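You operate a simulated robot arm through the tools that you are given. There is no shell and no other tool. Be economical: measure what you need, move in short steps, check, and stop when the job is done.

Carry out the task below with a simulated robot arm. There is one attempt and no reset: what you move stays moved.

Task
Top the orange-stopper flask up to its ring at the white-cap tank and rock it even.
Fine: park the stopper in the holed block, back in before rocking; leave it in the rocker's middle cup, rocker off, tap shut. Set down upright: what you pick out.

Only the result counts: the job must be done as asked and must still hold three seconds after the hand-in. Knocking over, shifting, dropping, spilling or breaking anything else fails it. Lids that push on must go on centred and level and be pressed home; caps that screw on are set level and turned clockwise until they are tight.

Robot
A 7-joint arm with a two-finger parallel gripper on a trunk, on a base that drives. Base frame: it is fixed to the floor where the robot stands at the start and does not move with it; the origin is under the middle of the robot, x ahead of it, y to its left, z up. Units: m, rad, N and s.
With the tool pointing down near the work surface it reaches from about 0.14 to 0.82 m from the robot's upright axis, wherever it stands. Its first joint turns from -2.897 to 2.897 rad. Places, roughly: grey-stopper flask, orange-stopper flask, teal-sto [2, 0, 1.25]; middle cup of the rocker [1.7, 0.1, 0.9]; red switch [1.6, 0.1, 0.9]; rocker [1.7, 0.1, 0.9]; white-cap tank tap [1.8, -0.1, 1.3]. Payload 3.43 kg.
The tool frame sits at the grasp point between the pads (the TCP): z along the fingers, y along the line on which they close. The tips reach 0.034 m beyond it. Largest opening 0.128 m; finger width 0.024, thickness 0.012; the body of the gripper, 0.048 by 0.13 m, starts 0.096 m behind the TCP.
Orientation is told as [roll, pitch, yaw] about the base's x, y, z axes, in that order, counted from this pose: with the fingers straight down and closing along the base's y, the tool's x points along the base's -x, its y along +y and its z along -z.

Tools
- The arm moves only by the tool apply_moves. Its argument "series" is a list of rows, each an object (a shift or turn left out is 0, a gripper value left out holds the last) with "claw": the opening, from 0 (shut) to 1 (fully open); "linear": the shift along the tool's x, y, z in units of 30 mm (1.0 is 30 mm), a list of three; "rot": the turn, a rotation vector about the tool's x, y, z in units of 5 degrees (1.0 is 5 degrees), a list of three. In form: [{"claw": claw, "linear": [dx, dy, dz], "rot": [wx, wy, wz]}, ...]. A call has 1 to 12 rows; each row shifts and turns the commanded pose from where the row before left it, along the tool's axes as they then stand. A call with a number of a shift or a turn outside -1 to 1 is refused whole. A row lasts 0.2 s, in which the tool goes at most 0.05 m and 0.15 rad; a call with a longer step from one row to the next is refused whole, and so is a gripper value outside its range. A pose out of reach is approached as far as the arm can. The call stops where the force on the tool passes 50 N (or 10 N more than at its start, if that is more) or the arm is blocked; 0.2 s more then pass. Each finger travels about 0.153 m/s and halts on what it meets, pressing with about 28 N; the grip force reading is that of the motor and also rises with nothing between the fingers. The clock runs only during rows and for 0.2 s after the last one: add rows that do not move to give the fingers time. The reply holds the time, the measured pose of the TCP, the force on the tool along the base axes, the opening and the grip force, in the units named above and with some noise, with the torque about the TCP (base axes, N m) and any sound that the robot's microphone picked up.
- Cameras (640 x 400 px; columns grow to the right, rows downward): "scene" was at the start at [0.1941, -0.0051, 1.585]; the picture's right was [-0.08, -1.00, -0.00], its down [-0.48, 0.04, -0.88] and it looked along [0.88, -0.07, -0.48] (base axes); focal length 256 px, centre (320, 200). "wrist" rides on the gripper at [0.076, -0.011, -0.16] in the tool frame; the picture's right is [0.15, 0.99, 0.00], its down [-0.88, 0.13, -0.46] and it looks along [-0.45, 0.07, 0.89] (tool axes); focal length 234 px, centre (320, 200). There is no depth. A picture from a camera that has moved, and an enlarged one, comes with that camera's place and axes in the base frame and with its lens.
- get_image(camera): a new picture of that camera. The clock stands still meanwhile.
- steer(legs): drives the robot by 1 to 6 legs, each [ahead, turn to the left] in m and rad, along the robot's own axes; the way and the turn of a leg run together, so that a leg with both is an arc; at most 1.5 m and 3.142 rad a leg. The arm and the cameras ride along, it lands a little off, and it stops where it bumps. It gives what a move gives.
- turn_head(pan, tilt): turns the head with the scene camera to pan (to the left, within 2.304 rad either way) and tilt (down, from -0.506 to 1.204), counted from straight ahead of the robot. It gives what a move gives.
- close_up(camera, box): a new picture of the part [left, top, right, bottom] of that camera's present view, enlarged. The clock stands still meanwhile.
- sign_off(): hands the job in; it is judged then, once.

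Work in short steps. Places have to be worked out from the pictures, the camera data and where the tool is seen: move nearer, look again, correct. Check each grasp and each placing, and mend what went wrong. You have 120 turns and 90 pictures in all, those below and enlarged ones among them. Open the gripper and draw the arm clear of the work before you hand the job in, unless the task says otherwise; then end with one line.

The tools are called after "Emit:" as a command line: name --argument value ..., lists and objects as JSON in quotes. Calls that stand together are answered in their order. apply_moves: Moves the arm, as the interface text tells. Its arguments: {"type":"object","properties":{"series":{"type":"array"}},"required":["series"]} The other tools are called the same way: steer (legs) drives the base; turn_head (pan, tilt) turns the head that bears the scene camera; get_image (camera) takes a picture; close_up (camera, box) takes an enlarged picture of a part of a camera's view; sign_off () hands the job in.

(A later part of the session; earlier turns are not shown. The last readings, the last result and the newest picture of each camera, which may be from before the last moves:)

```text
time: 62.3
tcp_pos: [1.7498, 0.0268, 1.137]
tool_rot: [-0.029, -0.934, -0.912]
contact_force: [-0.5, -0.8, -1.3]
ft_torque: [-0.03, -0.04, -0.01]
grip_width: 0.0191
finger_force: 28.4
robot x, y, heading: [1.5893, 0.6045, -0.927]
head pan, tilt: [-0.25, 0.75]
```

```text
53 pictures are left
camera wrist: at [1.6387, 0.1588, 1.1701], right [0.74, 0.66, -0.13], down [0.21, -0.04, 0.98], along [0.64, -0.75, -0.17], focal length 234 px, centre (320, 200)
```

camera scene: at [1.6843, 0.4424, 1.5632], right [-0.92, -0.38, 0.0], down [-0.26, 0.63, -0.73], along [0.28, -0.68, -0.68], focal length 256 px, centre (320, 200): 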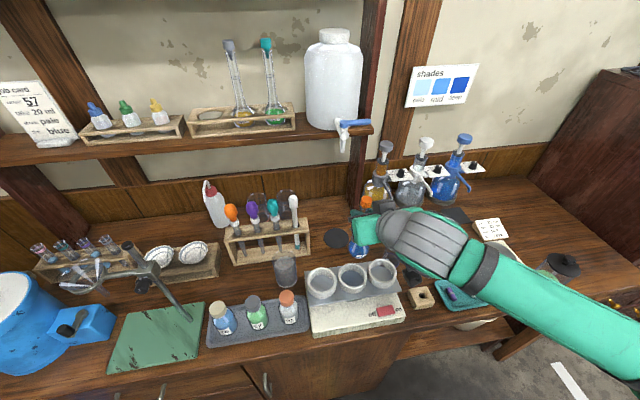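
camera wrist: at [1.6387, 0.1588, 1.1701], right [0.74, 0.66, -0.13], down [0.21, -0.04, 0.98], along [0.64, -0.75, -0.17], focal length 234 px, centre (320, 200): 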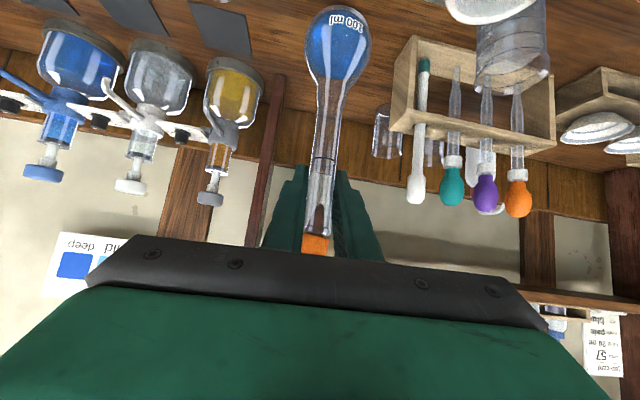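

Disc confirmed at ≈(1.846,-0.094), middle cup ≈(1.746,0.064), holed block ≈(1.56,0.03). I advance 15 cm over the disc while dropping 3 cm to stay below the spout.

Emit:
apply_moves --series '[{"linear": [-0.45, 0.02, 0.945]}, {"linear": [-0.45, 0.02, 0.945]}, {"linear": [-0.45, 0.02, 0.945]}, {"linear": [-0.45, 0.02, 0.945]}, {"linear": [-0.45, 0.02, 0.945]}, {}]'

Emit:
close_up --camera "scene" --box '[260, 110, 420, 290]'

```text
time: 63.7
tcp_pos: [1.8438, -0.0949, 1.1049]
tool_rot: [-0.028, -0.933, -0.91]
contact_force: [0.2, 0.1, -1.0]
ft_torque: [0.0, -0.04, -0.01]
grip_width: 0.0192
finger_force: 27.9
robot x, y, heading: [1.5921, 0.5998, -0.931]
head pan, tilt: [-0.25, 0.75]
```

```text
2.22 times, centred on (340, 200) of scene
camera zoom: at [1.6842, 0.4424, 1.5632], right [-0.92, -0.38, 0.0], down [-0.26, 0.63, -0.73], along [0.28, -0.68, -0.68], focal length 570 px, centre (276, 200)
```

zoom: 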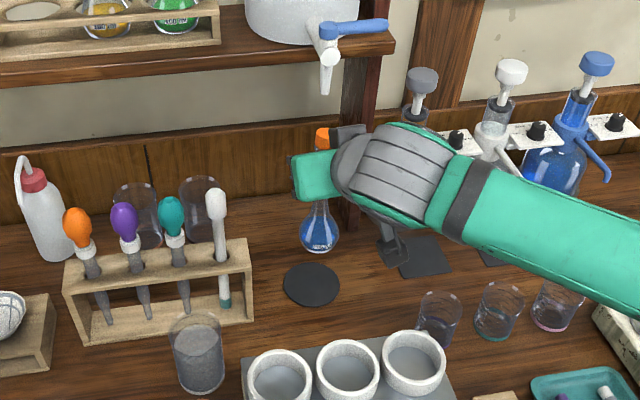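

Aligned over the disc and under the spout. I lower 8 cm, then finer steps watching force.

Emit:
apply_moves --series '[{"linear": [0.8, 0, 0.6]}, {"linear": [0.8, 0, 0.6]}, {"linear": [0.53, 0, 0.4]}, {}]'

Emit:
close_up --camera "scene" --box '[260, 150, 420, 270]'

```text
time: 64.7
tcp_pos: [1.8433, -0.0974, 1.0249]
tool_rot: [-0.028, -0.931, -0.911]
contact_force: [1.0, -0.3, -0.5]
ft_torque: [0.03, 0.01, -0.01]
grip_width: 0.0191
finger_force: 27.7
robot x, y, heading: [1.5923, 0.5999, -0.928]
head pan, tilt: [-0.25, 0.75]
```

```text
3.33 times, centred on (340, 210) of scene
camera zoom: at [1.6842, 0.4424, 1.5632], right [-0.92, -0.38, 0.0], down [-0.26, 0.63, -0.73], along [0.28, -0.68, -0.68], focal length 854 px, centre (253, 167)
```

zoom: 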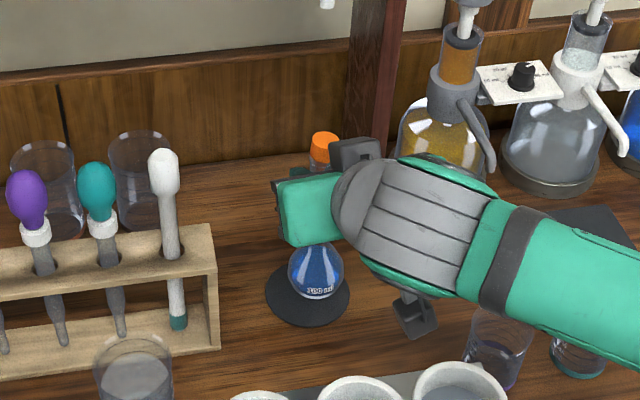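

Nearly down, centred on the disc. I lower another ~15 mm gently.

Emit:
apply_moves --series '[{"linear": [0.13, 0, 0.1]}, {"linear": [0.13, 0, 0.1]}, {"linear": [0.13, 0, 0.1]}, {}]'

```text
time: 65.7
tcp_pos: [1.8432, -0.0983, 1.0113]
tool_rot: [-0.028, -0.932, -0.911]
contact_force: [-0.3, -0.1, -1.5]
ft_torque: [-0.01, -0.02, 0.01]
grip_width: 0.0191
finger_force: 28.3
robot x, y, heading: [1.5875, 0.5983, -0.926]
head pan, tilt: [-0.25, 0.75]
```

Emit:
apply_moves --series '[{"linear": [0.1, 0, 0.07]}, {"linear": [0.1, 0, 0.07]}, {}]'

Emit:
close_up --camera "scene" --box '[290, 180, 370, 240]'

```text
time: 66.5
tcp_pos: [1.8429, -0.0988, 1.0054]
tool_rot: [-0.029, -0.936, -0.911]
contact_force: [2.2, -0.9, 14.8]
ft_torque: [-0.04, -0.3, 0.01]
grip_width: 0.0194
finger_force: 28.3
robot x, y, heading: [1.5898, 0.6038, -0.924]
head pan, tilt: [-0.25, 0.75]
```

```text
6.67 times, centred on (330, 210) of scene
camera zoom: at [1.6841, 0.4428, 1.5632], right [-0.92, -0.38, 0.0], down [-0.26, 0.63, -0.73], along [0.28, -0.68, -0.68], focal length 1708 px, centre (253, 133)
```

zoom: 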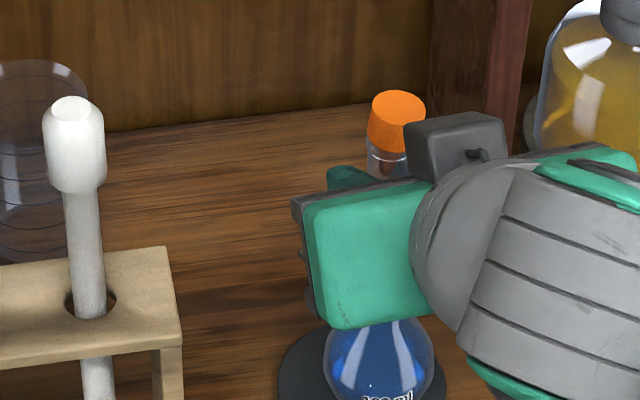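

Contact (15 N): the flask stands on the disc. I open, rise 44 mm to the cap and check alignment.

Emit:
apply_moves --series '[{"claw": 0.25}, {"claw": 0.35}, {}, {"linear": [-0.4, 0, -0.3]}, {"linear": [-0.4, 0, -0.3]}, {"linear": [-0.4, 0, -0.3]}, {}]'

Emit:
get_image --camera "wrist"

```text
time: 68.1
tcp_pos: [1.8436, -0.0967, 1.0485]
tool_rot: [-0.029, -0.934, -0.911]
contact_force: [-0.4, -0.4, 0.1]
ft_torque: [0.02, 0.0, 0.02]
grip_width: 0.0446
finger_force: 0.1
robot x, y, heading: [1.5885, 0.5998, -0.932]
head pan, tilt: [-0.25, 0.75]
```

```text
49 pictures are left
camera wrist: at [1.7314, 0.0357, 1.0826], right [0.74, 0.66, -0.13], down [0.21, -0.04, 0.98], along [0.64, -0.75, -0.17], focal length 234 px, centre (320, 200)
```

wrist: 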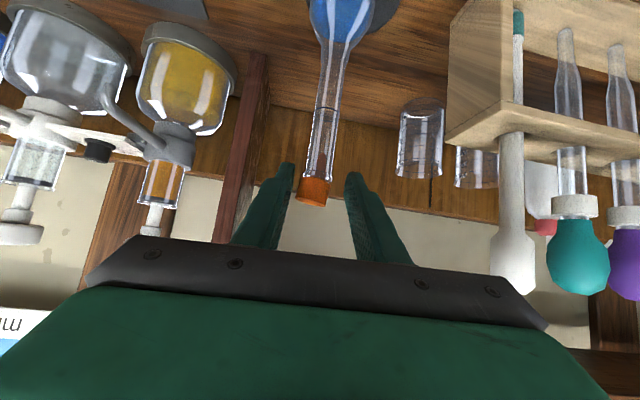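

Cap is centred vertically, ~5 mm to one side. I shift, close and lift it out.

Emit:
apply_moves --series '[{"linear": [0, -0.16, 0]}, {"claw": 0.2}, {"claw": 0.1}, {"claw": 0}, {}, {}]'

Emit:
apply_moves --series '[{"linear": [-0.27, 0, -0.2]}, {"linear": [-0.27, 0, -0.2]}, {"linear": [-0.27, 0, -0.2]}, {"linear": [-0.27, 0, -0.2]}, {}]'

Emit:
get_image --camera "wrist"

```text
time: 69.5
tcp_pos: [1.8395, -0.1005, 1.0477]
tool_rot: [-0.029, -0.933, -0.911]
contact_force: [-0.5, -0.5, -0.3]
ft_torque: [0.01, -0.01, 0.02]
grip_width: 0.0202
finger_force: 28.4
robot x, y, heading: [1.5911, 0.604, -0.925]
head pan, tilt: [-0.25, 0.75]
```

```text
time: 70.7
tcp_pos: [1.8385, -0.1009, 1.0889]
tool_rot: [-0.028, -0.934, -0.911]
contact_force: [-0.7, -0.2, 0.5]
ft_torque: [-0.01, 0.01, 0.0]
grip_width: 0.0204
finger_force: 28.0
robot x, y, heading: [1.5905, 0.6041, -0.927]
head pan, tilt: [-0.25, 0.75]
```

```text
48 pictures are left
camera wrist: at [1.7285, 0.0335, 1.1238], right [0.74, 0.66, -0.13], down [0.21, -0.04, 0.98], along [0.64, -0.75, -0.17], focal length 234 px, centre (320, 200)
```

wrist: 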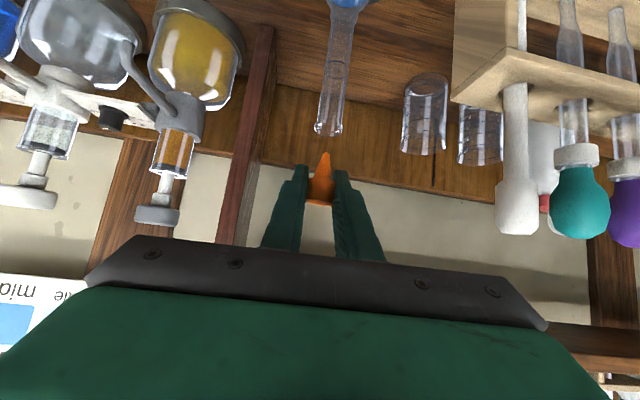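

Stopper is out and upright. I back off, raise slightly, and turn the tool's yaw toward the block's direction.

Emit:
apply_moves --series '[{"linear": [0.6, 0, -0.8]}, {"linear": [0.6, 0, -0.8]}, {"linear": [0.6, 0, -0.8]}, {"linear": [0.6, 0, -0.8]}, {"rot": [0.92, 0, 0.68]}, {"rot": [0.92, 0, 0.68]}, {"rot": [0.92, 0, 0.68]}, {"rot": [0.92, 0, 0.68]}, {}]'

Emit:
close_up --camera "scene" --box '[280, 110, 440, 310]'

```text
time: 72.7
tcp_pos: [1.7688, -0.003, 1.088]
tool_rot: [-0.026, -0.939, -1.312]
contact_force: [0.1, 0.2, -0.3]
ft_torque: [0.0, 0.0, 0.02]
grip_width: 0.02
finger_force: 28.4
robot x, y, heading: [1.5946, 0.5979, -0.923]
head pan, tilt: [-0.25, 0.75]
```

```text
2.00 times, centred on (360, 210) of scene
camera zoom: at [1.6842, 0.4424, 1.5632], right [-0.92, -0.38, 0.0], down [-0.26, 0.63, -0.73], along [0.28, -0.68, -0.68], focal length 512 px, centre (240, 180)
```

zoom: 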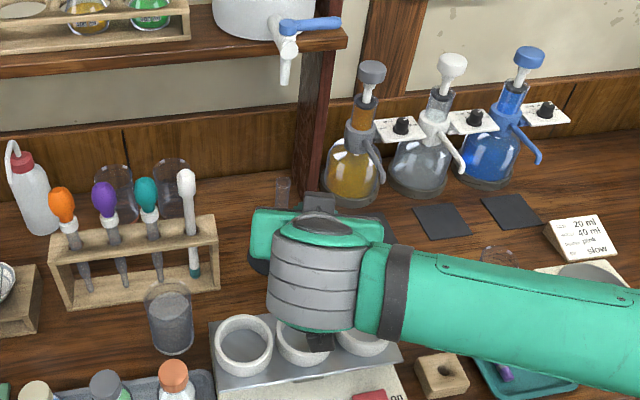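

Hole of the block estimated ≈(1.556,0.033), top ≈0.91. I move over it keeping height.

Emit:
apply_moves --series '[{"linear": [0.25, -0.94, -0.34]}, {"linear": [0.25, -0.94, -0.34]}, {"linear": [0.25, -0.94, -0.34]}, {"linear": [0.25, -0.94, -0.34]}, {"linear": [0.25, -0.94, -0.34]}, {"linear": [0.25, -0.94, -0.34]}, {"linear": [0.25, -0.94, -0.34]}, {}]'

Emit:
get_image --camera "wrist"

Emit:
close_up --camera "scene" --box '[340, 220, 500, 320]'

```text
time: 74.5
tcp_pos: [1.556, 0.0373, 1.0909]
tool_rot: [-0.027, -0.939, -1.311]
contact_force: [-0.1, -0.3, -0.7]
ft_torque: [-0.01, -0.02, -0.03]
grip_width: 0.0212
finger_force: 28.1
robot x, y, heading: [1.5878, 0.5994, -0.93]
head pan, tilt: [-0.25, 0.75]
```

```text
46 pictures are left
camera wrist: at [1.5042, 0.2042, 1.1237], right [0.94, 0.32, -0.13], down [0.18, -0.11, 0.98], along [0.29, -0.94, -0.16], focal length 234 px, centre (320, 200)
```

wrist: 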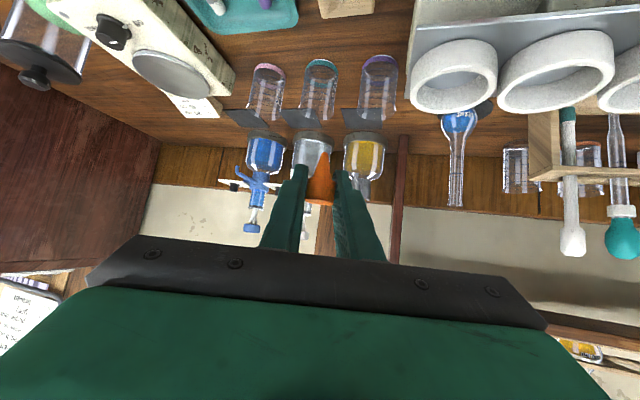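

```text
4.00 times, centred on (420, 270) of scene
camera zoom: at [1.6842, 0.4425, 1.5632], right [-0.92, -0.38, 0.0], down [-0.26, 0.63, -0.73], along [0.28, -0.68, -0.68], focal length 1025 px, centre (-80, -80)
```

zoom: 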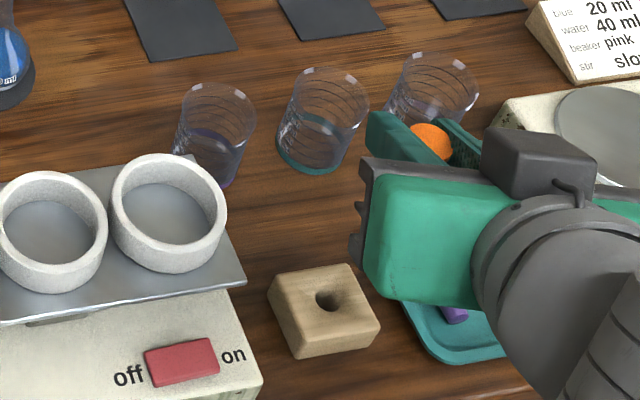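

Block hole refined to ≈(1.5585,0.0365), top 0.909 — the TCP is right above. I descend 14 cm to just above and look.

Emit:
apply_moves --series '[{"linear": [0.8, 0.05, 0.6]}, {"linear": [0.8, 0, 0.6]}, {"linear": [0.8, 0, 0.6]}, {"linear": [0.8, 0, 0.6]}, {"linear": [0.53, 0, 0.4]}, {}]'

Emit:
close_up --camera "scene" --box '[380, 250, 480, 320]'

Emit:
get_image --camera "wrist"

```text
time: 75.9
tcp_pos: [1.5558, 0.0359, 0.9492]
tool_rot: [-0.028, -0.939, -1.311]
contact_force: [0.8, 0.3, -0.2]
ft_torque: [0.0, -0.02, -0.01]
grip_width: 0.0213
finger_force: 27.7
robot x, y, heading: [1.588, 0.6037, -0.926]
head pan, tilt: [-0.25, 0.75]
```

```text
5.71 times, centred on (430, 285) of scene
camera zoom: at [1.6842, 0.4425, 1.5632], right [-0.92, -0.38, 0.0], down [-0.26, 0.63, -0.73], along [0.28, -0.68, -0.68], focal length 1464 px, centre (-309, -286)
```

zoom: 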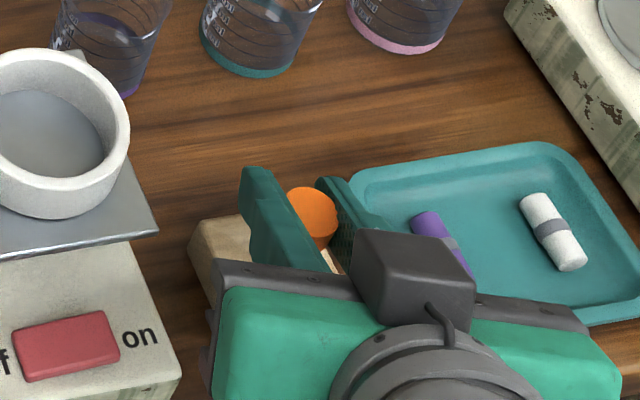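

```text
43 pictures are left
camera wrist: at [1.5048, 0.202, 0.9827], right [0.94, 0.32, -0.13], down [0.18, -0.11, 0.98], along [0.29, -0.94, -0.16], focal length 234 px, centre (320, 200)
```

wrist: 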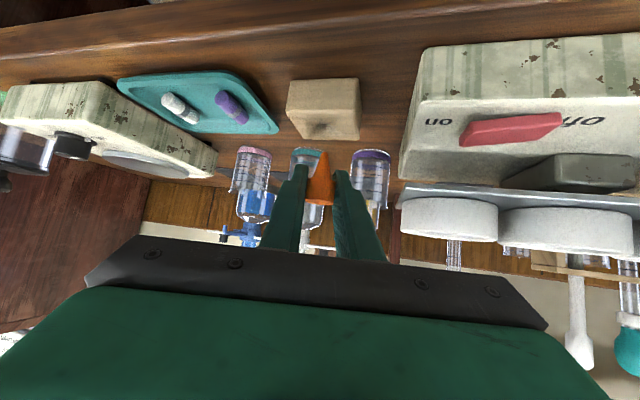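

The wrist view shows the hole well: ray intersection gives it at ≈(1.553,0.022), top z≈0.892. I shift 12 mm forward and 6.5 mm right and recheck.

Emit:
apply_moves --series '[{"linear": [-0.24, -0.22, 0.32]}, {}]'

Emit:
close_up --camera "wrist" --box '[240, 60, 400, 220]'

Emit:
close_up --camera "scene" --box '[380, 250, 480, 320]'

```text
time: 76.5
tcp_pos: [1.5517, 0.0225, 0.949]
tool_rot: [-0.026, -0.94, -1.31]
contact_force: [0.0, 0.5, -0.6]
ft_torque: [0.0, -0.01, -0.02]
grip_width: 0.0213
finger_force: 27.7
robot x, y, heading: [1.5951, 0.5975, -0.923]
head pan, tilt: [-0.25, 0.75]
```

```text
2.50 times, centred on (320, 140) of wrist
camera zoom: at [1.5004, 0.1885, 0.983], right [0.94, 0.32, -0.13], down [0.18, -0.11, 0.98], along [0.29, -0.94, -0.16], focal length 585 px, centre (320, 350)
```

zoom: 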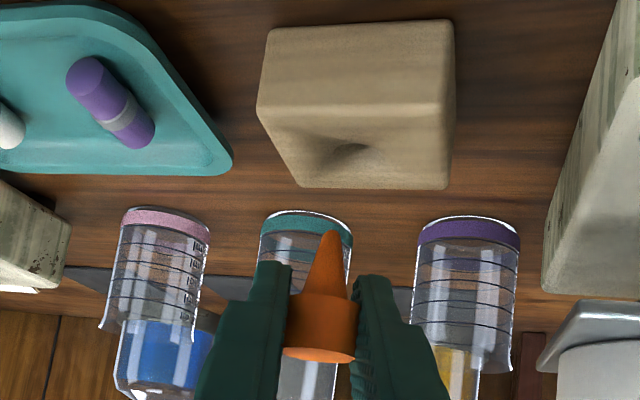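

```text
5.71 times, centred on (430, 285) of scene
camera zoom: at [1.6842, 0.4425, 1.5632], right [-0.92, -0.38, 0.0], down [-0.26, 0.63, -0.73], along [0.28, -0.68, -0.68], focal length 1464 px, centre (-309, -286)
```

zoom: 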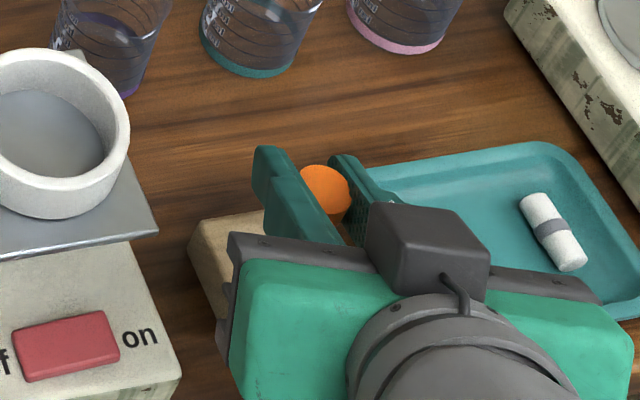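

Hole now lies exactly where the point below the stopper should project. I lower in 5 mm steps.

Emit:
apply_moves --series '[{"linear": [0.134, 0, 0.1]}, {"linear": [0.134, 0, 0.1]}, {"linear": [0.134, 0, 0.1]}, {"linear": [0.134, 0, 0.1]}, {"linear": [0.134, 0, 0.1]}, {"linear": [0.134, 0, 0.1]}, {}]'

Emit:
close_up --camera "wrist" --box '[240, 60, 400, 220]'

```text
time: 78.1
tcp_pos: [1.5514, 0.022, 0.9217]
tool_rot: [-0.024, -0.939, -1.31]
contact_force: [1.4, 0.8, 0.6]
ft_torque: [-0.02, -0.06, 0.01]
grip_width: 0.0212
finger_force: 27.6
robot x, y, heading: [1.5879, 0.5997, -0.927]
head pan, tilt: [-0.25, 0.75]
```

```text
2.50 times, centred on (320, 140) of wrist
camera zoom: at [1.5004, 0.1871, 0.9541], right [0.94, 0.32, -0.13], down [0.18, -0.11, 0.98], along [0.3, -0.94, -0.16], focal length 585 px, centre (320, 350)
```

zoom: 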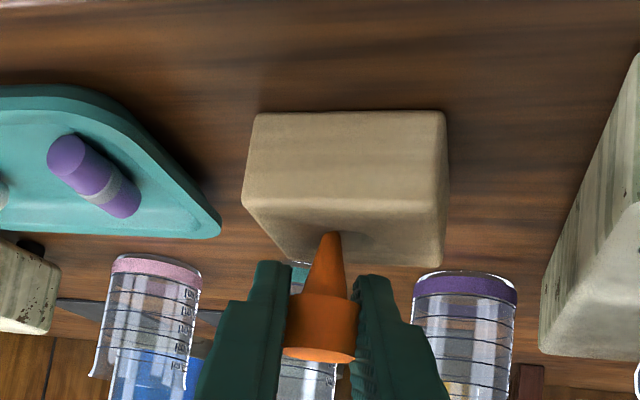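

The tip is at the hole's mouth. I keep lowering 15 mm.

Emit:
apply_moves --series '[{"linear": [0.134, 0, 0.1]}, {"linear": [0.134, 0, 0.1]}, {"linear": [0.134, 0, 0.1]}, {}]'

Emit:
close_up --camera "wrist" --box '[240, 60, 400, 220]'

```text
time: 78.6
tcp_pos: [1.5521, 0.02, 0.9188]
tool_rot: [-0.03, -0.951, -1.306]
contact_force: [0.8, 5.3, 7.9]
ft_torque: [0.04, -0.12, 0.01]
grip_width: 0.0213
finger_force: 28.0
robot x, y, heading: [1.5896, 0.6006, -0.926]
head pan, tilt: [-0.25, 0.75]
stopped in row 2: the force on the tool passed its limit at 57 N (the readings are from after the stop); the commanded pose is now the measured one
```

```text
2.50 times, centred on (320, 140) of wrist
camera zoom: at [1.5005, 0.1865, 0.9506], right [0.94, 0.32, -0.14], down [0.18, -0.1, 0.98], along [0.3, -0.94, -0.15], focal length 585 px, centre (320, 350)
```

zoom: 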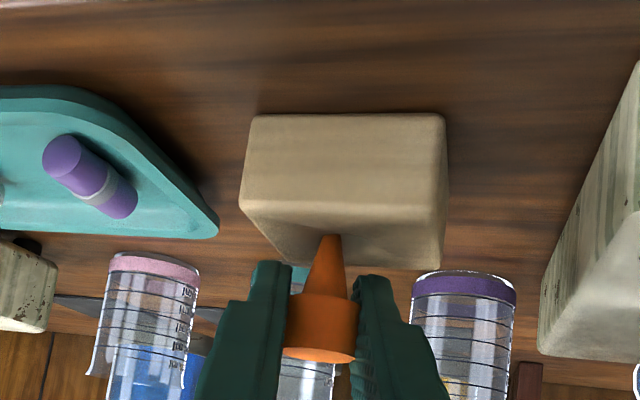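

The fingers' undersides meet the block at the same height as the tip, so at this tilt it can't go in. I lift, flatten the tool by ~22° (leaning the plug slightly) so the fingers clear, and re-aim.

Emit:
apply_moves --series '[{"linear": [-0.4, 0, -0.3]}, {"linear": [-0.13, 0, -0.1]}, {"rot": [0, -0.9, 0]}, {"rot": [0, -0.9, 0]}, {"rot": [0, -0.9, 0]}, {"rot": [0, -0.9, 0]}, {"rot": [0, -0.9, 0]}, {}]'

Emit:
get_image --camera "wrist"

```text
time: 80.4
tcp_pos: [1.5522, 0.0195, 0.9391]
tool_rot: [-0.077, -1.344, -1.256]
contact_force: [0.2, -0.3, -0.3]
ft_torque: [0.02, 0.02, -0.01]
grip_width: 0.0214
finger_force: 27.4
robot x, y, heading: [1.5895, 0.5978, -0.928]
head pan, tilt: [-0.25, 0.75]
```

```text
38 pictures are left
camera wrist: at [1.4999, 0.1848, 0.9014], right [0.95, 0.27, -0.16], down [0.08, 0.27, 0.96], along [0.3, -0.92, 0.24], focal length 234 px, centre (320, 200)
```

wrist: 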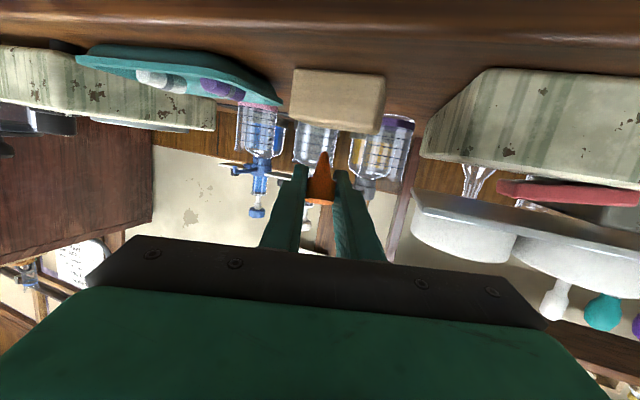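

Tip now leans ~11 mm forward, so I move back 12.6 mm and lower until the tip enters.

Emit:
apply_moves --series '[{"linear": [0.09, 0, -0.41]}, {"linear": [0.32, 0, 0.075]}, {"linear": [0.32, 0, 0.075]}, {"linear": [0.16, 0, 0.04]}, {}]'

Emit:
close_up --camera "wrist" --box '[240, 60, 400, 220]'

Emit:
close_up --camera "scene" --box '[380, 250, 480, 320]'

```text
time: 81.6
tcp_pos: [1.5481, 0.0322, 0.9129]
tool_rot: [-0.069, -1.342, -1.259]
contact_force: [4.4, 2.2, 0.7]
ft_torque: [0.06, -0.08, 0.04]
grip_width: 0.0211
finger_force: 28.1
robot x, y, heading: [1.5913, 0.6006, -0.925]
head pan, tilt: [-0.25, 0.75]
```

```text
2.50 times, centred on (320, 140) of wrist
camera zoom: at [1.4962, 0.1974, 0.8761], right [0.95, 0.27, -0.16], down [0.08, 0.27, 0.96], along [0.3, -0.92, 0.24], focal length 585 px, centre (320, 350)
```

zoom: 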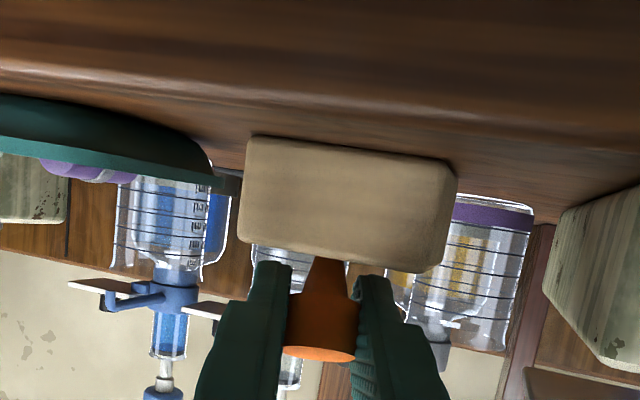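

```text
5.71 times, centred on (430, 285) of scene
camera zoom: at [1.6842, 0.4428, 1.5632], right [-0.92, -0.38, 0.0], down [-0.26, 0.63, -0.73], along [0.28, -0.68, -0.68], focal length 1464 px, centre (-309, -286)
```

zoom: 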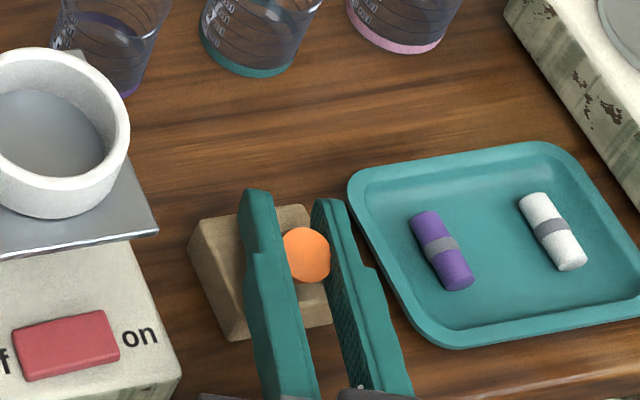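

Tip seems just in the hole, with a side reaction pushing left; the picture also says I'm ~4 mm too far right. I shift left 4 mm and lower further.

Emit:
apply_moves --series '[{"linear": [0, 0.13, 0]}, {"linear": [0.13, 0, 0.03]}, {"linear": [0.13, 0, 0.03]}, {}]'

```text
time: 82.6
tcp_pos: [1.5524, 0.0322, 0.9089]
tool_rot: [-0.083, -1.348, -1.25]
contact_force: [-5.3, -13.1, 27.3]
ft_torque: [-0.99, -0.43, -0.49]
grip_width: 0.0212
finger_force: 27.7
robot x, y, heading: [1.5905, 0.5999, -0.928]
head pan, tilt: [-0.25, 0.75]
```

Reaction now pushes forward (F) and up; I move 4 mm forward and retry.

Emit:
apply_moves --series '[{"linear": [-0.06, 0, 0.0]}, {"linear": [-0.03, 0, 0.13]}, {"linear": [0.1, 0, 0.03]}, {"linear": [0.1, 0, 0.03]}, {}]'

Emit:
close_up --camera "scene" --box '[390, 265, 450, 305]'

Emit:
close_up --camera "wrist" --box '[240, 60, 400, 220]'

```text
time: 83.5
tcp_pos: [1.554, 0.0299, 0.9094]
tool_rot: [-0.081, -1.35, -1.25]
contact_force: [-1.2, 4.9, 3.6]
ft_torque: [0.03, -0.07, -0.02]
grip_width: 0.0214
finger_force: 28.5
robot x, y, heading: [1.5866, 0.6011, -0.924]
head pan, tilt: [-0.25, 0.75]
stopped in row 4: the force on the tool passed its limit at 53 N (the readings are from after the stop); the commanded pose is now the measured one
```

```text
10.00 times, centred on (420, 285) of scene
camera zoom: at [1.6838, 0.4433, 1.5632], right [-0.92, -0.38, 0.0], down [-0.26, 0.63, -0.73], along [0.28, -0.68, -0.68], focal length 2563 px, centre (-680, -650)
```

zoom: 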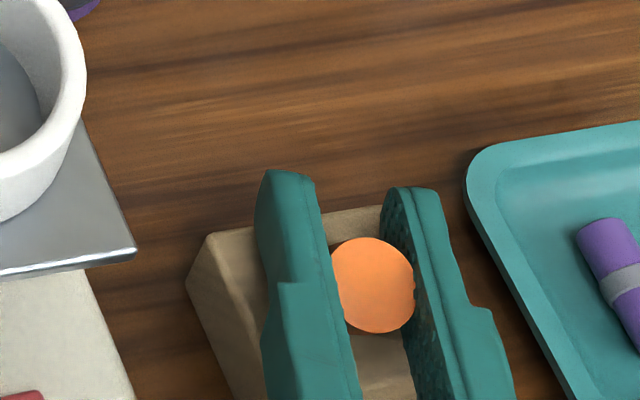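

```text
2.50 times, centred on (320, 140) of wrist
camera zoom: at [1.5011, 0.1936, 0.8699], right [0.95, 0.27, -0.16], down [0.08, 0.28, 0.96], along [0.3, -0.92, 0.25], focal length 585 px, centre (320, 350)
```

zoom: 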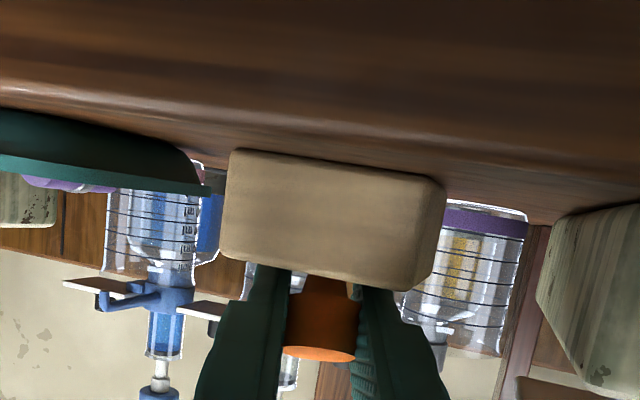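

The tip must be ~9 mm inside the hole (cap bottom at ≈0.902, block top 0.891) and the fingers now rest on the block. I open slightly and look.

Emit:
apply_moves --series '[{"linear": [-0.07, 0, -0.02]}, {"claw": 0.25}, {"claw": 0.32}, {}, {}]'

Emit:
close_up --camera "wrist" --box '[240, 60, 400, 220]'

```text
time: 84.7
tcp_pos: [1.5545, 0.0284, 0.9106]
tool_rot: [-0.077, -1.349, -1.252]
contact_force: [0.4, 0.0, 0.0]
ft_torque: [0.03, 0.0, 0.0]
grip_width: 0.041
finger_force: 0.0
robot x, y, heading: [1.5918, 0.601, -0.925]
head pan, tilt: [-0.25, 0.75]
```

```text
2.50 times, centred on (320, 140) of wrist
camera zoom: at [1.5015, 0.1936, 0.8713], right [0.95, 0.27, -0.16], down [0.08, 0.28, 0.96], along [0.3, -0.92, 0.24], focal length 585 px, centre (320, 350)
```

zoom: 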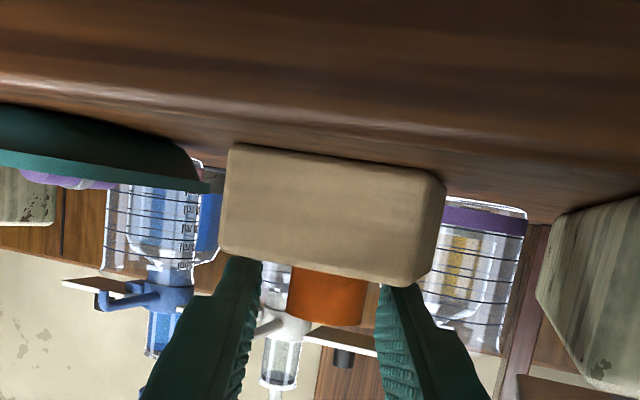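

The stopper dropped neatly home in the block. I retreat straight back and then up, and look at the tap and flask.

Emit:
apply_moves --series '[{"linear": [0, 0, -1]}, {"linear": [0, 0, -1]}, {"linear": [-0.2, 0, -1]}, {"linear": [-1, 0, -0.2]}, {"linear": [-1, 0, -0.2]}, {"linear": [-1, 0, -0.2]}, {"linear": [-1, 0, -0.2]}, {"linear": [-1, 0, -0.2]}]'

Emit:
turn_head --pan -0.35 --tilt 0.6

Emit:
get_image --camera "scene"

```text
time: 86.5
tcp_pos: [1.514, 0.0757, 1.0677]
tool_rot: [-0.071, -1.349, -1.257]
contact_force: [-0.2, -0.6, 0.6]
ft_torque: [-0.03, -0.01, 0.01]
grip_width: 0.0409
finger_force: 0.1
out of reach, approached as far as the arm can: row 6, 7, 8
robot x, y, heading: [1.5903, 0.599, -0.931]
head pan, tilt: [-0.25, 0.75]
```

```text
time: 87.2
tcp_pos: [1.5137, 0.077, 1.0681]
tool_rot: [-0.074, -1.349, -1.254]
contact_force: [0.5, 0.4, -0.3]
ft_torque: [0.0, 0.01, -0.01]
grip_width: 0.0409
finger_force: 0.1
robot x, y, heading: [1.593, 0.5993, -0.921]
head pan, tilt: [-0.351, 0.6]
```

```text
32 pictures are left
camera scene: at [1.6775, 0.4349, 1.576], right [-0.96, -0.29, 0.0], down [-0.16, 0.54, -0.82], along [0.24, -0.79, -0.57], focal length 256 px, centre (320, 200)
```

scene: 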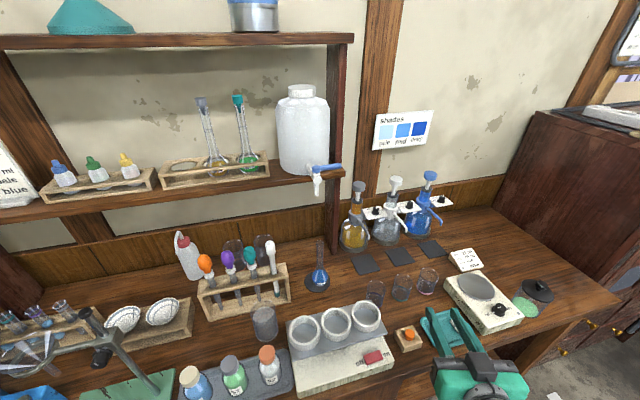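

All standing: flask on disc, stopper in block. I zoom on the tap and the flask.

Emit:
close_up --camera "scene" --box '[270, 150, 370, 300]'

```text
2.67 times, centred on (320, 225) of scene
camera zoom: at [1.6775, 0.4349, 1.576], right [-0.96, -0.29, 0.0], down [-0.16, 0.54, -0.82], along [0.24, -0.79, -0.57], focal length 683 px, centre (320, 133)
```

zoom: 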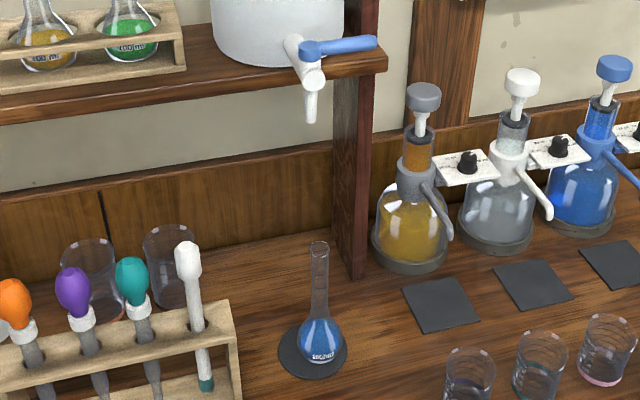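

Triangulated: spout ≈(1.846,-0.0955,1.208), lever pivot ≈(1.856,-0.105,1.283), lever end ≈(1.792,-0.125,1.289) (in front of the shelf). The flask mouth is ~7 mm right of the spout, so first I nudge the flask. I restore the tool tilt and yaw.

Emit:
apply_moves --series '[{"linear": [0, 0, 0], "rot": [0, 0.96, 0]}, {"rot": [0, 0.96, 0]}, {"rot": [0, 0.96, 0]}, {"rot": [0, 0.96, 0]}, {"rot": [0, 0.96, 0]}, {"rot": [-0.78, 0, -0.58]}, {"rot": [-0.78, 0, -0.58]}, {"rot": [-0.78, 0, -0.58]}, {"rot": [-0.78, 0, -0.58]}, {}]'

```text
time: 89.4
tcp_pos: [1.5105, 0.0753, 1.0674]
tool_rot: [-0.026, -0.926, -0.969]
contact_force: [0.0, 0.6, -0.6]
ft_torque: [-0.01, 0.0, 0.04]
grip_width: 0.0411
finger_force: 0.0
out of reach, approached as far as the arm can: row 1
robot x, y, heading: [1.5915, 0.6019, -0.926]
head pan, tilt: [-0.351, 0.6]
```

Now to above the flask mouth, at z≈1.095.

Emit:
apply_moves --series '[{"linear": [-0.737, 0.572, 0.827]}, {"linear": [-0.737, 0.572, 0.827]}, {"linear": [-0.737, 0.572, 0.827]}, {"linear": [-0.737, 0.572, 0.827]}, {"linear": [-0.737, 0.572, 0.827]}, {"linear": [-0.737, 0.572, 0.827]}, {"linear": [-0.737, 0.572, 0.827]}, {"linear": [-0.737, 0.572, 0.827]}, {"linear": [-0.737, 0.572, 0.827]}, {"linear": [-0.737, 0.572, 0.827]}, {}]'

Emit:
get_image --camera "wrist"

```text
time: 91.8
tcp_pos: [1.8352, -0.1059, 1.0913]
tool_rot: [-0.025, -0.926, -0.969]
contact_force: [0.4, 0.4, -0.7]
ft_torque: [0.0, 0.01, 0.0]
grip_width: 0.041
finger_force: 0.0
robot x, y, heading: [1.5901, 0.6003, -0.927]
head pan, tilt: [-0.351, 0.6]
```

```text
30 pictures are left
camera wrist: at [1.7304, 0.0314, 1.1271], right [0.78, 0.62, -0.13], down [0.21, -0.06, 0.98], along [0.59, -0.79, -0.18], focal length 234 px, centre (320, 200)
```

wrist: 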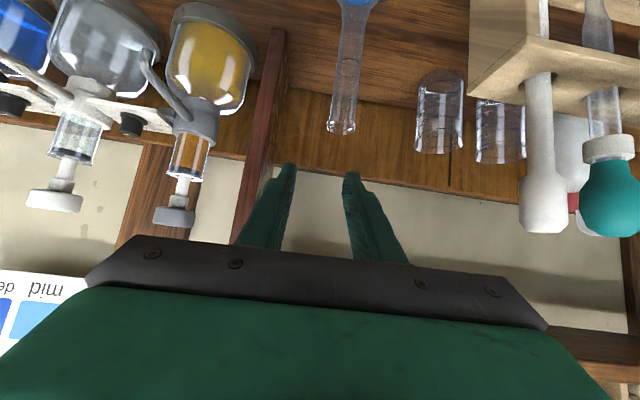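

Neck measured at ≈(1.8385,-0.099). I centre, descend to grip the neck and close.

Emit:
apply_moves --series '[{"linear": [0.08, 0.22, -0.1]}, {"linear": [0.76, 0, 0.56]}, {"linear": [0.76, 0, 0.56]}, {"linear": [0.76, 0, 0.56]}, {}, {"claw": 0.2}, {"claw": 0.1}, {"claw": 0}, {}, {}]'

Emit:
apply_moves --series '[{"linear": [-0.16, 0, -0.12]}, {"linear": [-0.16, 0, -0.12]}, {"linear": [0, 0.25, 0.02]}, {}]'

Emit:
close_up --camera "scene" --box '[270, 150, 370, 300]'

```text
time: 94.0
tcp_pos: [1.8391, -0.1013, 1.0041]
tool_rot: [-0.027, -0.925, -0.968]
contact_force: [1.0, 1.0, 0.4]
ft_torque: [0.09, -0.1, -0.06]
grip_width: 0.0192
finger_force: 28.5
robot x, y, heading: [1.5906, 0.5995, -0.924]
head pan, tilt: [-0.351, 0.6]
```

```text
time: 95.0
tcp_pos: [1.8457, -0.0967, 1.0174]
tool_rot: [-0.025, -0.925, -0.969]
contact_force: [0.3, 0.1, -1.7]
ft_torque: [0.0, -0.02, 0.0]
grip_width: 0.0191
finger_force: 28.1
robot x, y, heading: [1.5888, 0.5989, -0.928]
head pan, tilt: [-0.351, 0.6]
```

```text
2.67 times, centred on (320, 225) of scene
camera zoom: at [1.6775, 0.4348, 1.576], right [-0.96, -0.29, 0.0], down [-0.16, 0.54, -0.83], along [0.24, -0.79, -0.56], focal length 683 px, centre (320, 133)
```

zoom: 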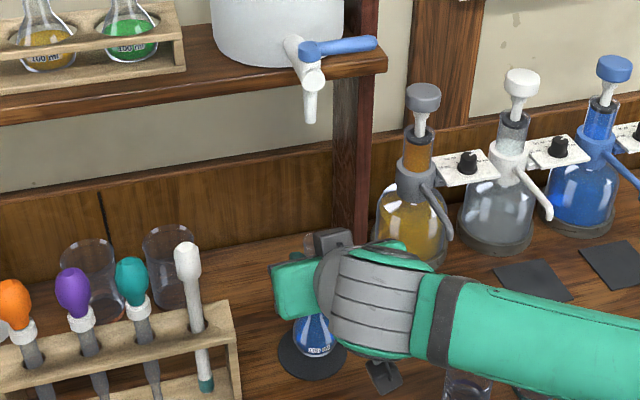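

Mouth column now matches the spout (309 vs 310 px). I lower 13 mm to the disc and release, then rise above the mouth.

Emit:
apply_moves --series '[{"linear": [0.18, 0, 0.135]}, {"linear": [0.18, 0, 0.135]}, {}]'

Emit:
apply_moves --series '[{"claw": 0.2}, {"claw": 0.35}, {}, {"linear": [-0.8, 0, -0.6]}, {"linear": [-0.8, 0, -0.6]}, {"linear": [-0.8, 0, -0.6]}, {"linear": [0.6, 0, -0.8]}, {"linear": [0.6, 0, -0.8]}, {"linear": [0.6, 0, -0.8]}, {"linear": [0.6, 0, -0.8]}, {"linear": [0.6, 0, -0.8]}]'

Emit:
close_up --camera "scene" --box '[270, 150, 370, 300]'

```text
time: 95.8
tcp_pos: [1.8446, -0.0969, 1.0035]
tool_rot: [-0.025, -0.924, -0.968]
contact_force: [-0.6, 1.7, 1.2]
ft_torque: [0.17, 0.01, 0.04]
grip_width: 0.0192
finger_force: 28.3
robot x, y, heading: [1.5927, 0.6044, -0.933]
head pan, tilt: [-0.351, 0.6]
```

```text
time: 98.2
tcp_pos: [1.7638, 0.0289, 1.096]
tool_rot: [-0.026, -0.924, -0.969]
contact_force: [0.2, -0.3, -0.4]
ft_torque: [0.03, -0.05, 0.03]
grip_width: 0.0447
finger_force: 0.1
robot x, y, heading: [1.5913, 0.6039, -0.925]
head pan, tilt: [-0.351, 0.6]
```

```text
2.67 times, centred on (320, 225) of scene
camera zoom: at [1.6777, 0.4346, 1.576], right [-0.96, -0.29, 0.0], down [-0.16, 0.54, -0.83], along [0.24, -0.79, -0.56], focal length 683 px, centre (320, 133)
```

zoom: 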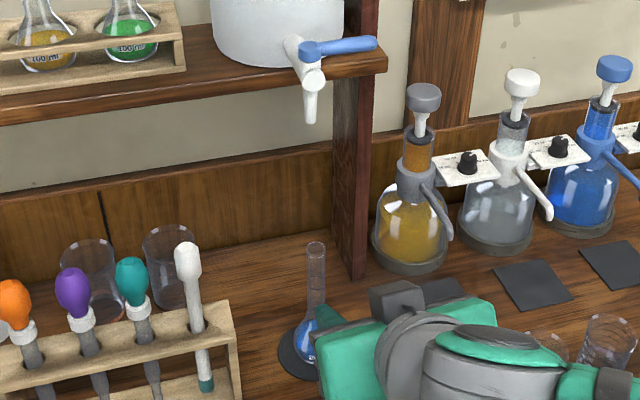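

Mouth is still ~3.6 mm right of the spout axis (picture and TCP reading agree). For a safe pour I regrip and shift it that little bit.

Emit:
apply_moves --series '[{"linear": [-0.6, -0.03, 0.8]}, {"linear": [-0.6, -0.03, 0.8]}, {"linear": [-0.6, -0.03, 0.8]}, {"linear": [-0.6, -0.03, 0.8]}, {"linear": [-0.6, -0.03, 0.8]}, {"linear": [0.8, 0, 0.6]}, {"linear": [0.8, 0, 0.6]}, {"linear": [0.8, 0, 0.6]}, {"claw": 0.2}, {"claw": 0.1}, {"claw": 0}, {}]'

Emit:
apply_moves --series '[{}, {"linear": [-0.16, 0, -0.12]}, {"linear": [0, 0.135, 0]}, {}]'

```text
time: 100.8
tcp_pos: [1.8422, -0.1012, 1.0045]
tool_rot: [-0.024, -0.925, -0.968]
contact_force: [0.2, 0.5, 0.7]
ft_torque: [0.03, -0.06, 0.04]
grip_width: 0.0194
finger_force: 28.3
robot x, y, heading: [1.5918, 0.5984, -0.923]
head pan, tilt: [-0.351, 0.6]
```

```text
time: 101.8
tcp_pos: [1.8444, -0.0991, 1.0096]
tool_rot: [-0.024, -0.926, -0.968]
contact_force: [-0.4, 0.3, -1.6]
ft_torque: [0.01, -0.01, 0.0]
grip_width: 0.0194
finger_force: 28.1
robot x, y, heading: [1.5936, 0.6028, -0.929]
head pan, tilt: [-0.351, 0.6]
```

Still (3.6,3.4) mm short; I shift 5 mm more, lower and release, back off.

Emit:
apply_moves --series '[{"linear": [0.02, 0.16, -0.02]}, {}, {"linear": [0.15, 0, 0.11]}, {}]'

Emit:
apply_moves --series '[{"claw": 0.2}, {"claw": 0.35}, {}, {"linear": [-0.8, 0, -0.6]}, {"linear": [-0.8, 0, -0.6]}, {"linear": [-0.8, 0, -0.6]}, {"linear": [0.6, -0.5, -0.8]}, {"linear": [0.6, -0.5, -0.8]}, {"linear": [0.6, -0.5, -0.8]}, {"linear": [0.6, -0.5, -0.8]}, {"linear": [0.6, -0.5, -0.8]}]'

Emit:
close_up --camera "scene" --box '[270, 150, 370, 300]'

```text
time: 102.8
tcp_pos: [1.8491, -0.0933, 1.0052]
tool_rot: [-0.027, -0.926, -0.968]
contact_force: [0.1, 0.3, -1.0]
ft_torque: [-0.04, 0.01, -0.02]
grip_width: 0.0191
finger_force: 28.5
robot x, y, heading: [1.5891, 0.6035, -0.929]
head pan, tilt: [-0.351, 0.6]
```

```text
time: 105.2
tcp_pos: [1.7028, -0.009, 1.0965]
tool_rot: [-0.026, -0.925, -0.967]
contact_force: [-0.4, 0.3, 0.1]
ft_torque: [0.01, 0.04, -0.02]
grip_width: 0.0449
finger_force: 0.1
robot x, y, heading: [1.5895, 0.5996, -0.923]
head pan, tilt: [-0.351, 0.6]
```

```text
2.67 times, centred on (320, 225) of scene
camera zoom: at [1.6778, 0.4345, 1.576], right [-0.96, -0.29, 0.0], down [-0.16, 0.54, -0.82], along [0.24, -0.79, -0.57], focal length 683 px, centre (320, 133)
```

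zoom: 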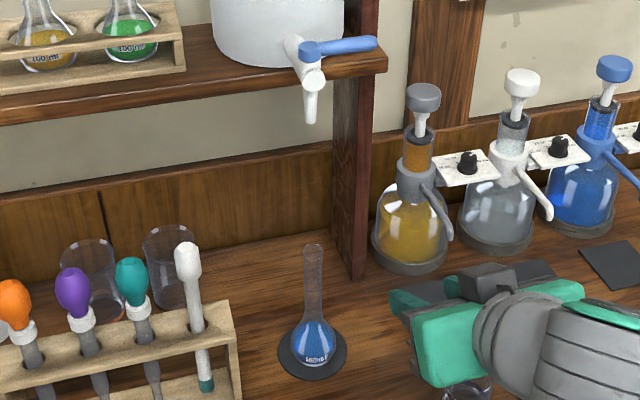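

Flask mouth now under the spout within ~1.5 mm. Next the tap: I raise the arm clear, then turn the tool so the two fingers can straddle the lever from above.

Emit:
apply_moves --series '[{"linear": [-0.8, 0, -0.6]}, {"linear": [-0.8, 0, -0.6]}, {"linear": [-0.8, 0, -0.6]}, {"linear": [-0.8, 0, -0.6]}, {"linear": [-0.8, 0, -0.6]}, {"linear": [-0.8, 0, -0.6]}, {"linear": [-0.8, 0, -0.6]}, {"linear": [-0.8, 0, -0.6]}, {"linear": [-0.8, 0, -0.6]}, {"linear": [-0.6, 0, -0.45]}]'

Emit:
apply_moves --series '[{"rot": [0, 0.93, 0], "claw": 0.4}, {"rot": [0, 0.93, 0]}, {"rot": [0, 0.93, 0]}, {"rot": [0, 0.93, 0]}, {"rot": [0, 0.93, 0]}, {"rot": [-0.48, 0, -0.85]}, {"rot": [-0.48, 0, -0.85]}, {"rot": [-0.48, 0, -0.85]}, {"rot": [-0.48, 0, -0.85]}, {"rot": [-0.48, 0, -0.85]}, {"rot": [-0.48, 0, -0.85]}, {"rot": [-0.48, 0, -0.85]}]'

```text
time: 107.4
tcp_pos: [1.7089, -0.0059, 1.3883]
tool_rot: [-0.025, -0.926, -0.97]
contact_force: [0.1, 0.1, 0.3]
ft_torque: [-0.01, -0.05, 0.01]
grip_width: 0.0447
finger_force: 0.1
robot x, y, heading: [1.5929, 0.6032, -0.928]
head pan, tilt: [-0.351, 0.6]
```

```text
time: 110.0
tcp_pos: [1.708, -0.0073, 1.3888]
tool_rot: [-0.019, -0.512, -0.597]
contact_force: [0.6, -0.8, -0.5]
ft_torque: [-0.04, 0.02, -0.06]
grip_width: 0.051
finger_force: 0.1
out of reach, approached as far as the arm can: row 11, 12
robot x, y, heading: [1.5899, 0.598, -0.926]
head pan, tilt: [-0.351, 0.6]
```

The wrist limits yaw in this sense, so I turn the other way: tool upright, then yaw ~-130° so that the closing axis lies across the lever, then lean back 25°.

Emit:
apply_moves --series '[{"rot": [0, 0.98, 0]}, {"rot": [0, 0.98, 0]}, {"rot": [0, 0.98, 0]}, {"rot": [0, 0.98, 0]}, {"rot": [0, 0.98, 0]}, {"rot": [0, 0.98, 0]}, {"rot": [0, 0, 1]}, {"rot": [0, 0, 1]}, {"rot": [0, 0, 1]}, {"rot": [0, 0, 1]}, {"rot": [0, 0, 1]}, {"rot": [0, 0, 1]}]'

Emit:
apply_moves --series '[{"rot": [0, 0, 1]}, {"rot": [0, 0, 1]}, {"rot": [0, 0, 1]}, {"rot": [0, 0, 1]}, {"rot": [0, 0, 1]}, {"rot": [0, 0, 1]}, {"rot": [0, 0, 1]}, {"rot": [0, 0, 1]}, {"rot": [0, 0, 1]}, {"rot": [0, 0, 1]}, {"rot": [0, 0, 1]}, {"rot": [0, 0, 1]}]'

```text
time: 112.6
tcp_pos: [1.7261, 0.0241, 1.3726]
tool_rot: [-0.014, -0.006, -1.133]
contact_force: [-0.4, 0.3, -0.2]
ft_torque: [0.02, -0.01, 0.02]
grip_width: 0.0511
finger_force: 0.0
out of reach, approached as far as the arm can: row 3, 4, 5, 6
robot x, y, heading: [1.5941, 0.6052, -0.93]
head pan, tilt: [-0.351, 0.6]
```

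```text
time: 115.2
tcp_pos: [1.7261, 0.0249, 1.3724]
tool_rot: [-0.001, -0.015, -2.18]
contact_force: [0.4, -0.8, 0.7]
ft_torque: [0.03, 0.01, -0.01]
grip_width: 0.0513
finger_force: 0.1
robot x, y, heading: [1.5909, 0.6007, -0.924]
head pan, tilt: [-0.351, 0.6]
```

Continue: remaining yaw 38°, then 25° lean.

Emit:
apply_moves --series '[{"rot": [0, 0, 1]}, {"rot": [0, 0, 1]}, {"rot": [0, 0, 1]}, {"rot": [0, 0, 1]}, {"rot": [0, 0, 1]}, {"rot": [0, 0, 1]}, {"rot": [0, 0, 1]}, {"rot": [-1, 0, 0.4]}, {"rot": [-1, 0, 0]}, {"rot": [-1, 0, 0]}, {"rot": [-1, 0, 0]}, {"rot": [-1, 0, 0]}]'

Emit:
get_image --camera "scene"

```text
time: 117.8
tcp_pos: [1.7266, 0.023, 1.3728]
tool_rot: [0.449, -0.012, -2.822]
contact_force: [-0.2, -0.1, -0.3]
ft_torque: [0.03, 0.01, 0.01]
grip_width: 0.0514
finger_force: 0.1
robot x, y, heading: [1.5945, 0.5983, -0.927]
head pan, tilt: [-0.351, 0.6]
```

```text
26 pictures are left
camera scene: at [1.6776, 0.4347, 1.576], right [-0.96, -0.29, 0.0], down [-0.16, 0.54, -0.83], along [0.24, -0.79, -0.56], focal length 256 px, centre (320, 200)
```

scene: 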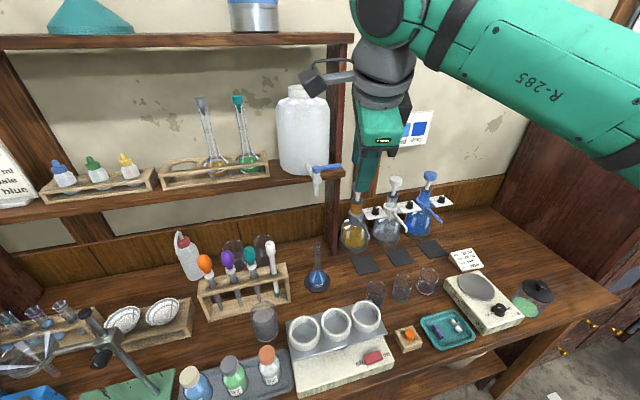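

Great pose with a clear view of both tap and flask. I move to just above/before the lever.

Emit:
apply_moves --series '[{"linear": [0.275, 0.9, 0.655]}, {"linear": [0.275, 0.9, 0.655]}, {"linear": [0.275, 0.9, 0.655]}, {"linear": [0.275, 0.9, 0.655]}, {}]'

Emit:
close_up --camera "scene" --box '[260, 110, 420, 210]'

Emit:
get_image --camera "wrist"

```text
time: 119.0
tcp_pos: [1.7964, -0.0897, 1.3471]
tool_rot: [0.446, -0.012, -2.821]
contact_force: [1.1, -0.9, -0.3]
ft_torque: [0.02, -0.01, 0.04]
grip_width: 0.051
finger_force: 0.0
robot x, y, heading: [1.5928, 0.6018, -0.928]
head pan, tilt: [-0.351, 0.6]
```

```text
4.00 times, centred on (340, 160) of scene
camera zoom: at [1.6775, 0.4348, 1.576], right [-0.96, -0.29, 0.0], down [-0.16, 0.54, -0.83], along [0.24, -0.79, -0.56], focal length 1025 px, centre (240, 360)
```

zoom: 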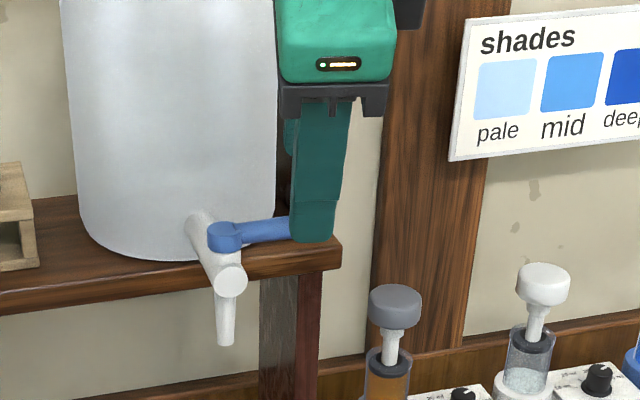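

```text
24 pictures are left
camera wrist: at [1.8452, 0.0089, 1.4852], right [0.42, -0.8, 0.43], down [-0.86, -0.2, 0.48], along [-0.3, -0.57, -0.77], focal length 234 px, centre (320, 200)
```

wrist: 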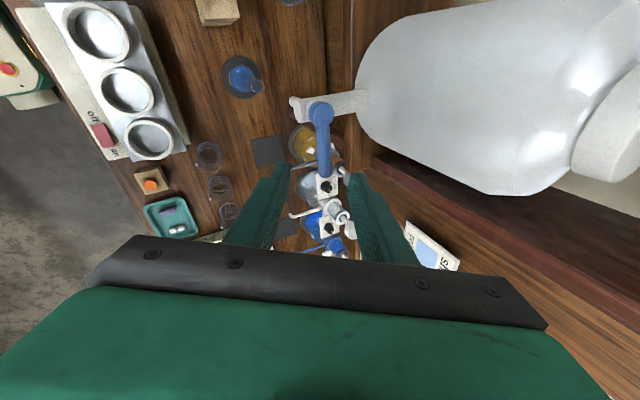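

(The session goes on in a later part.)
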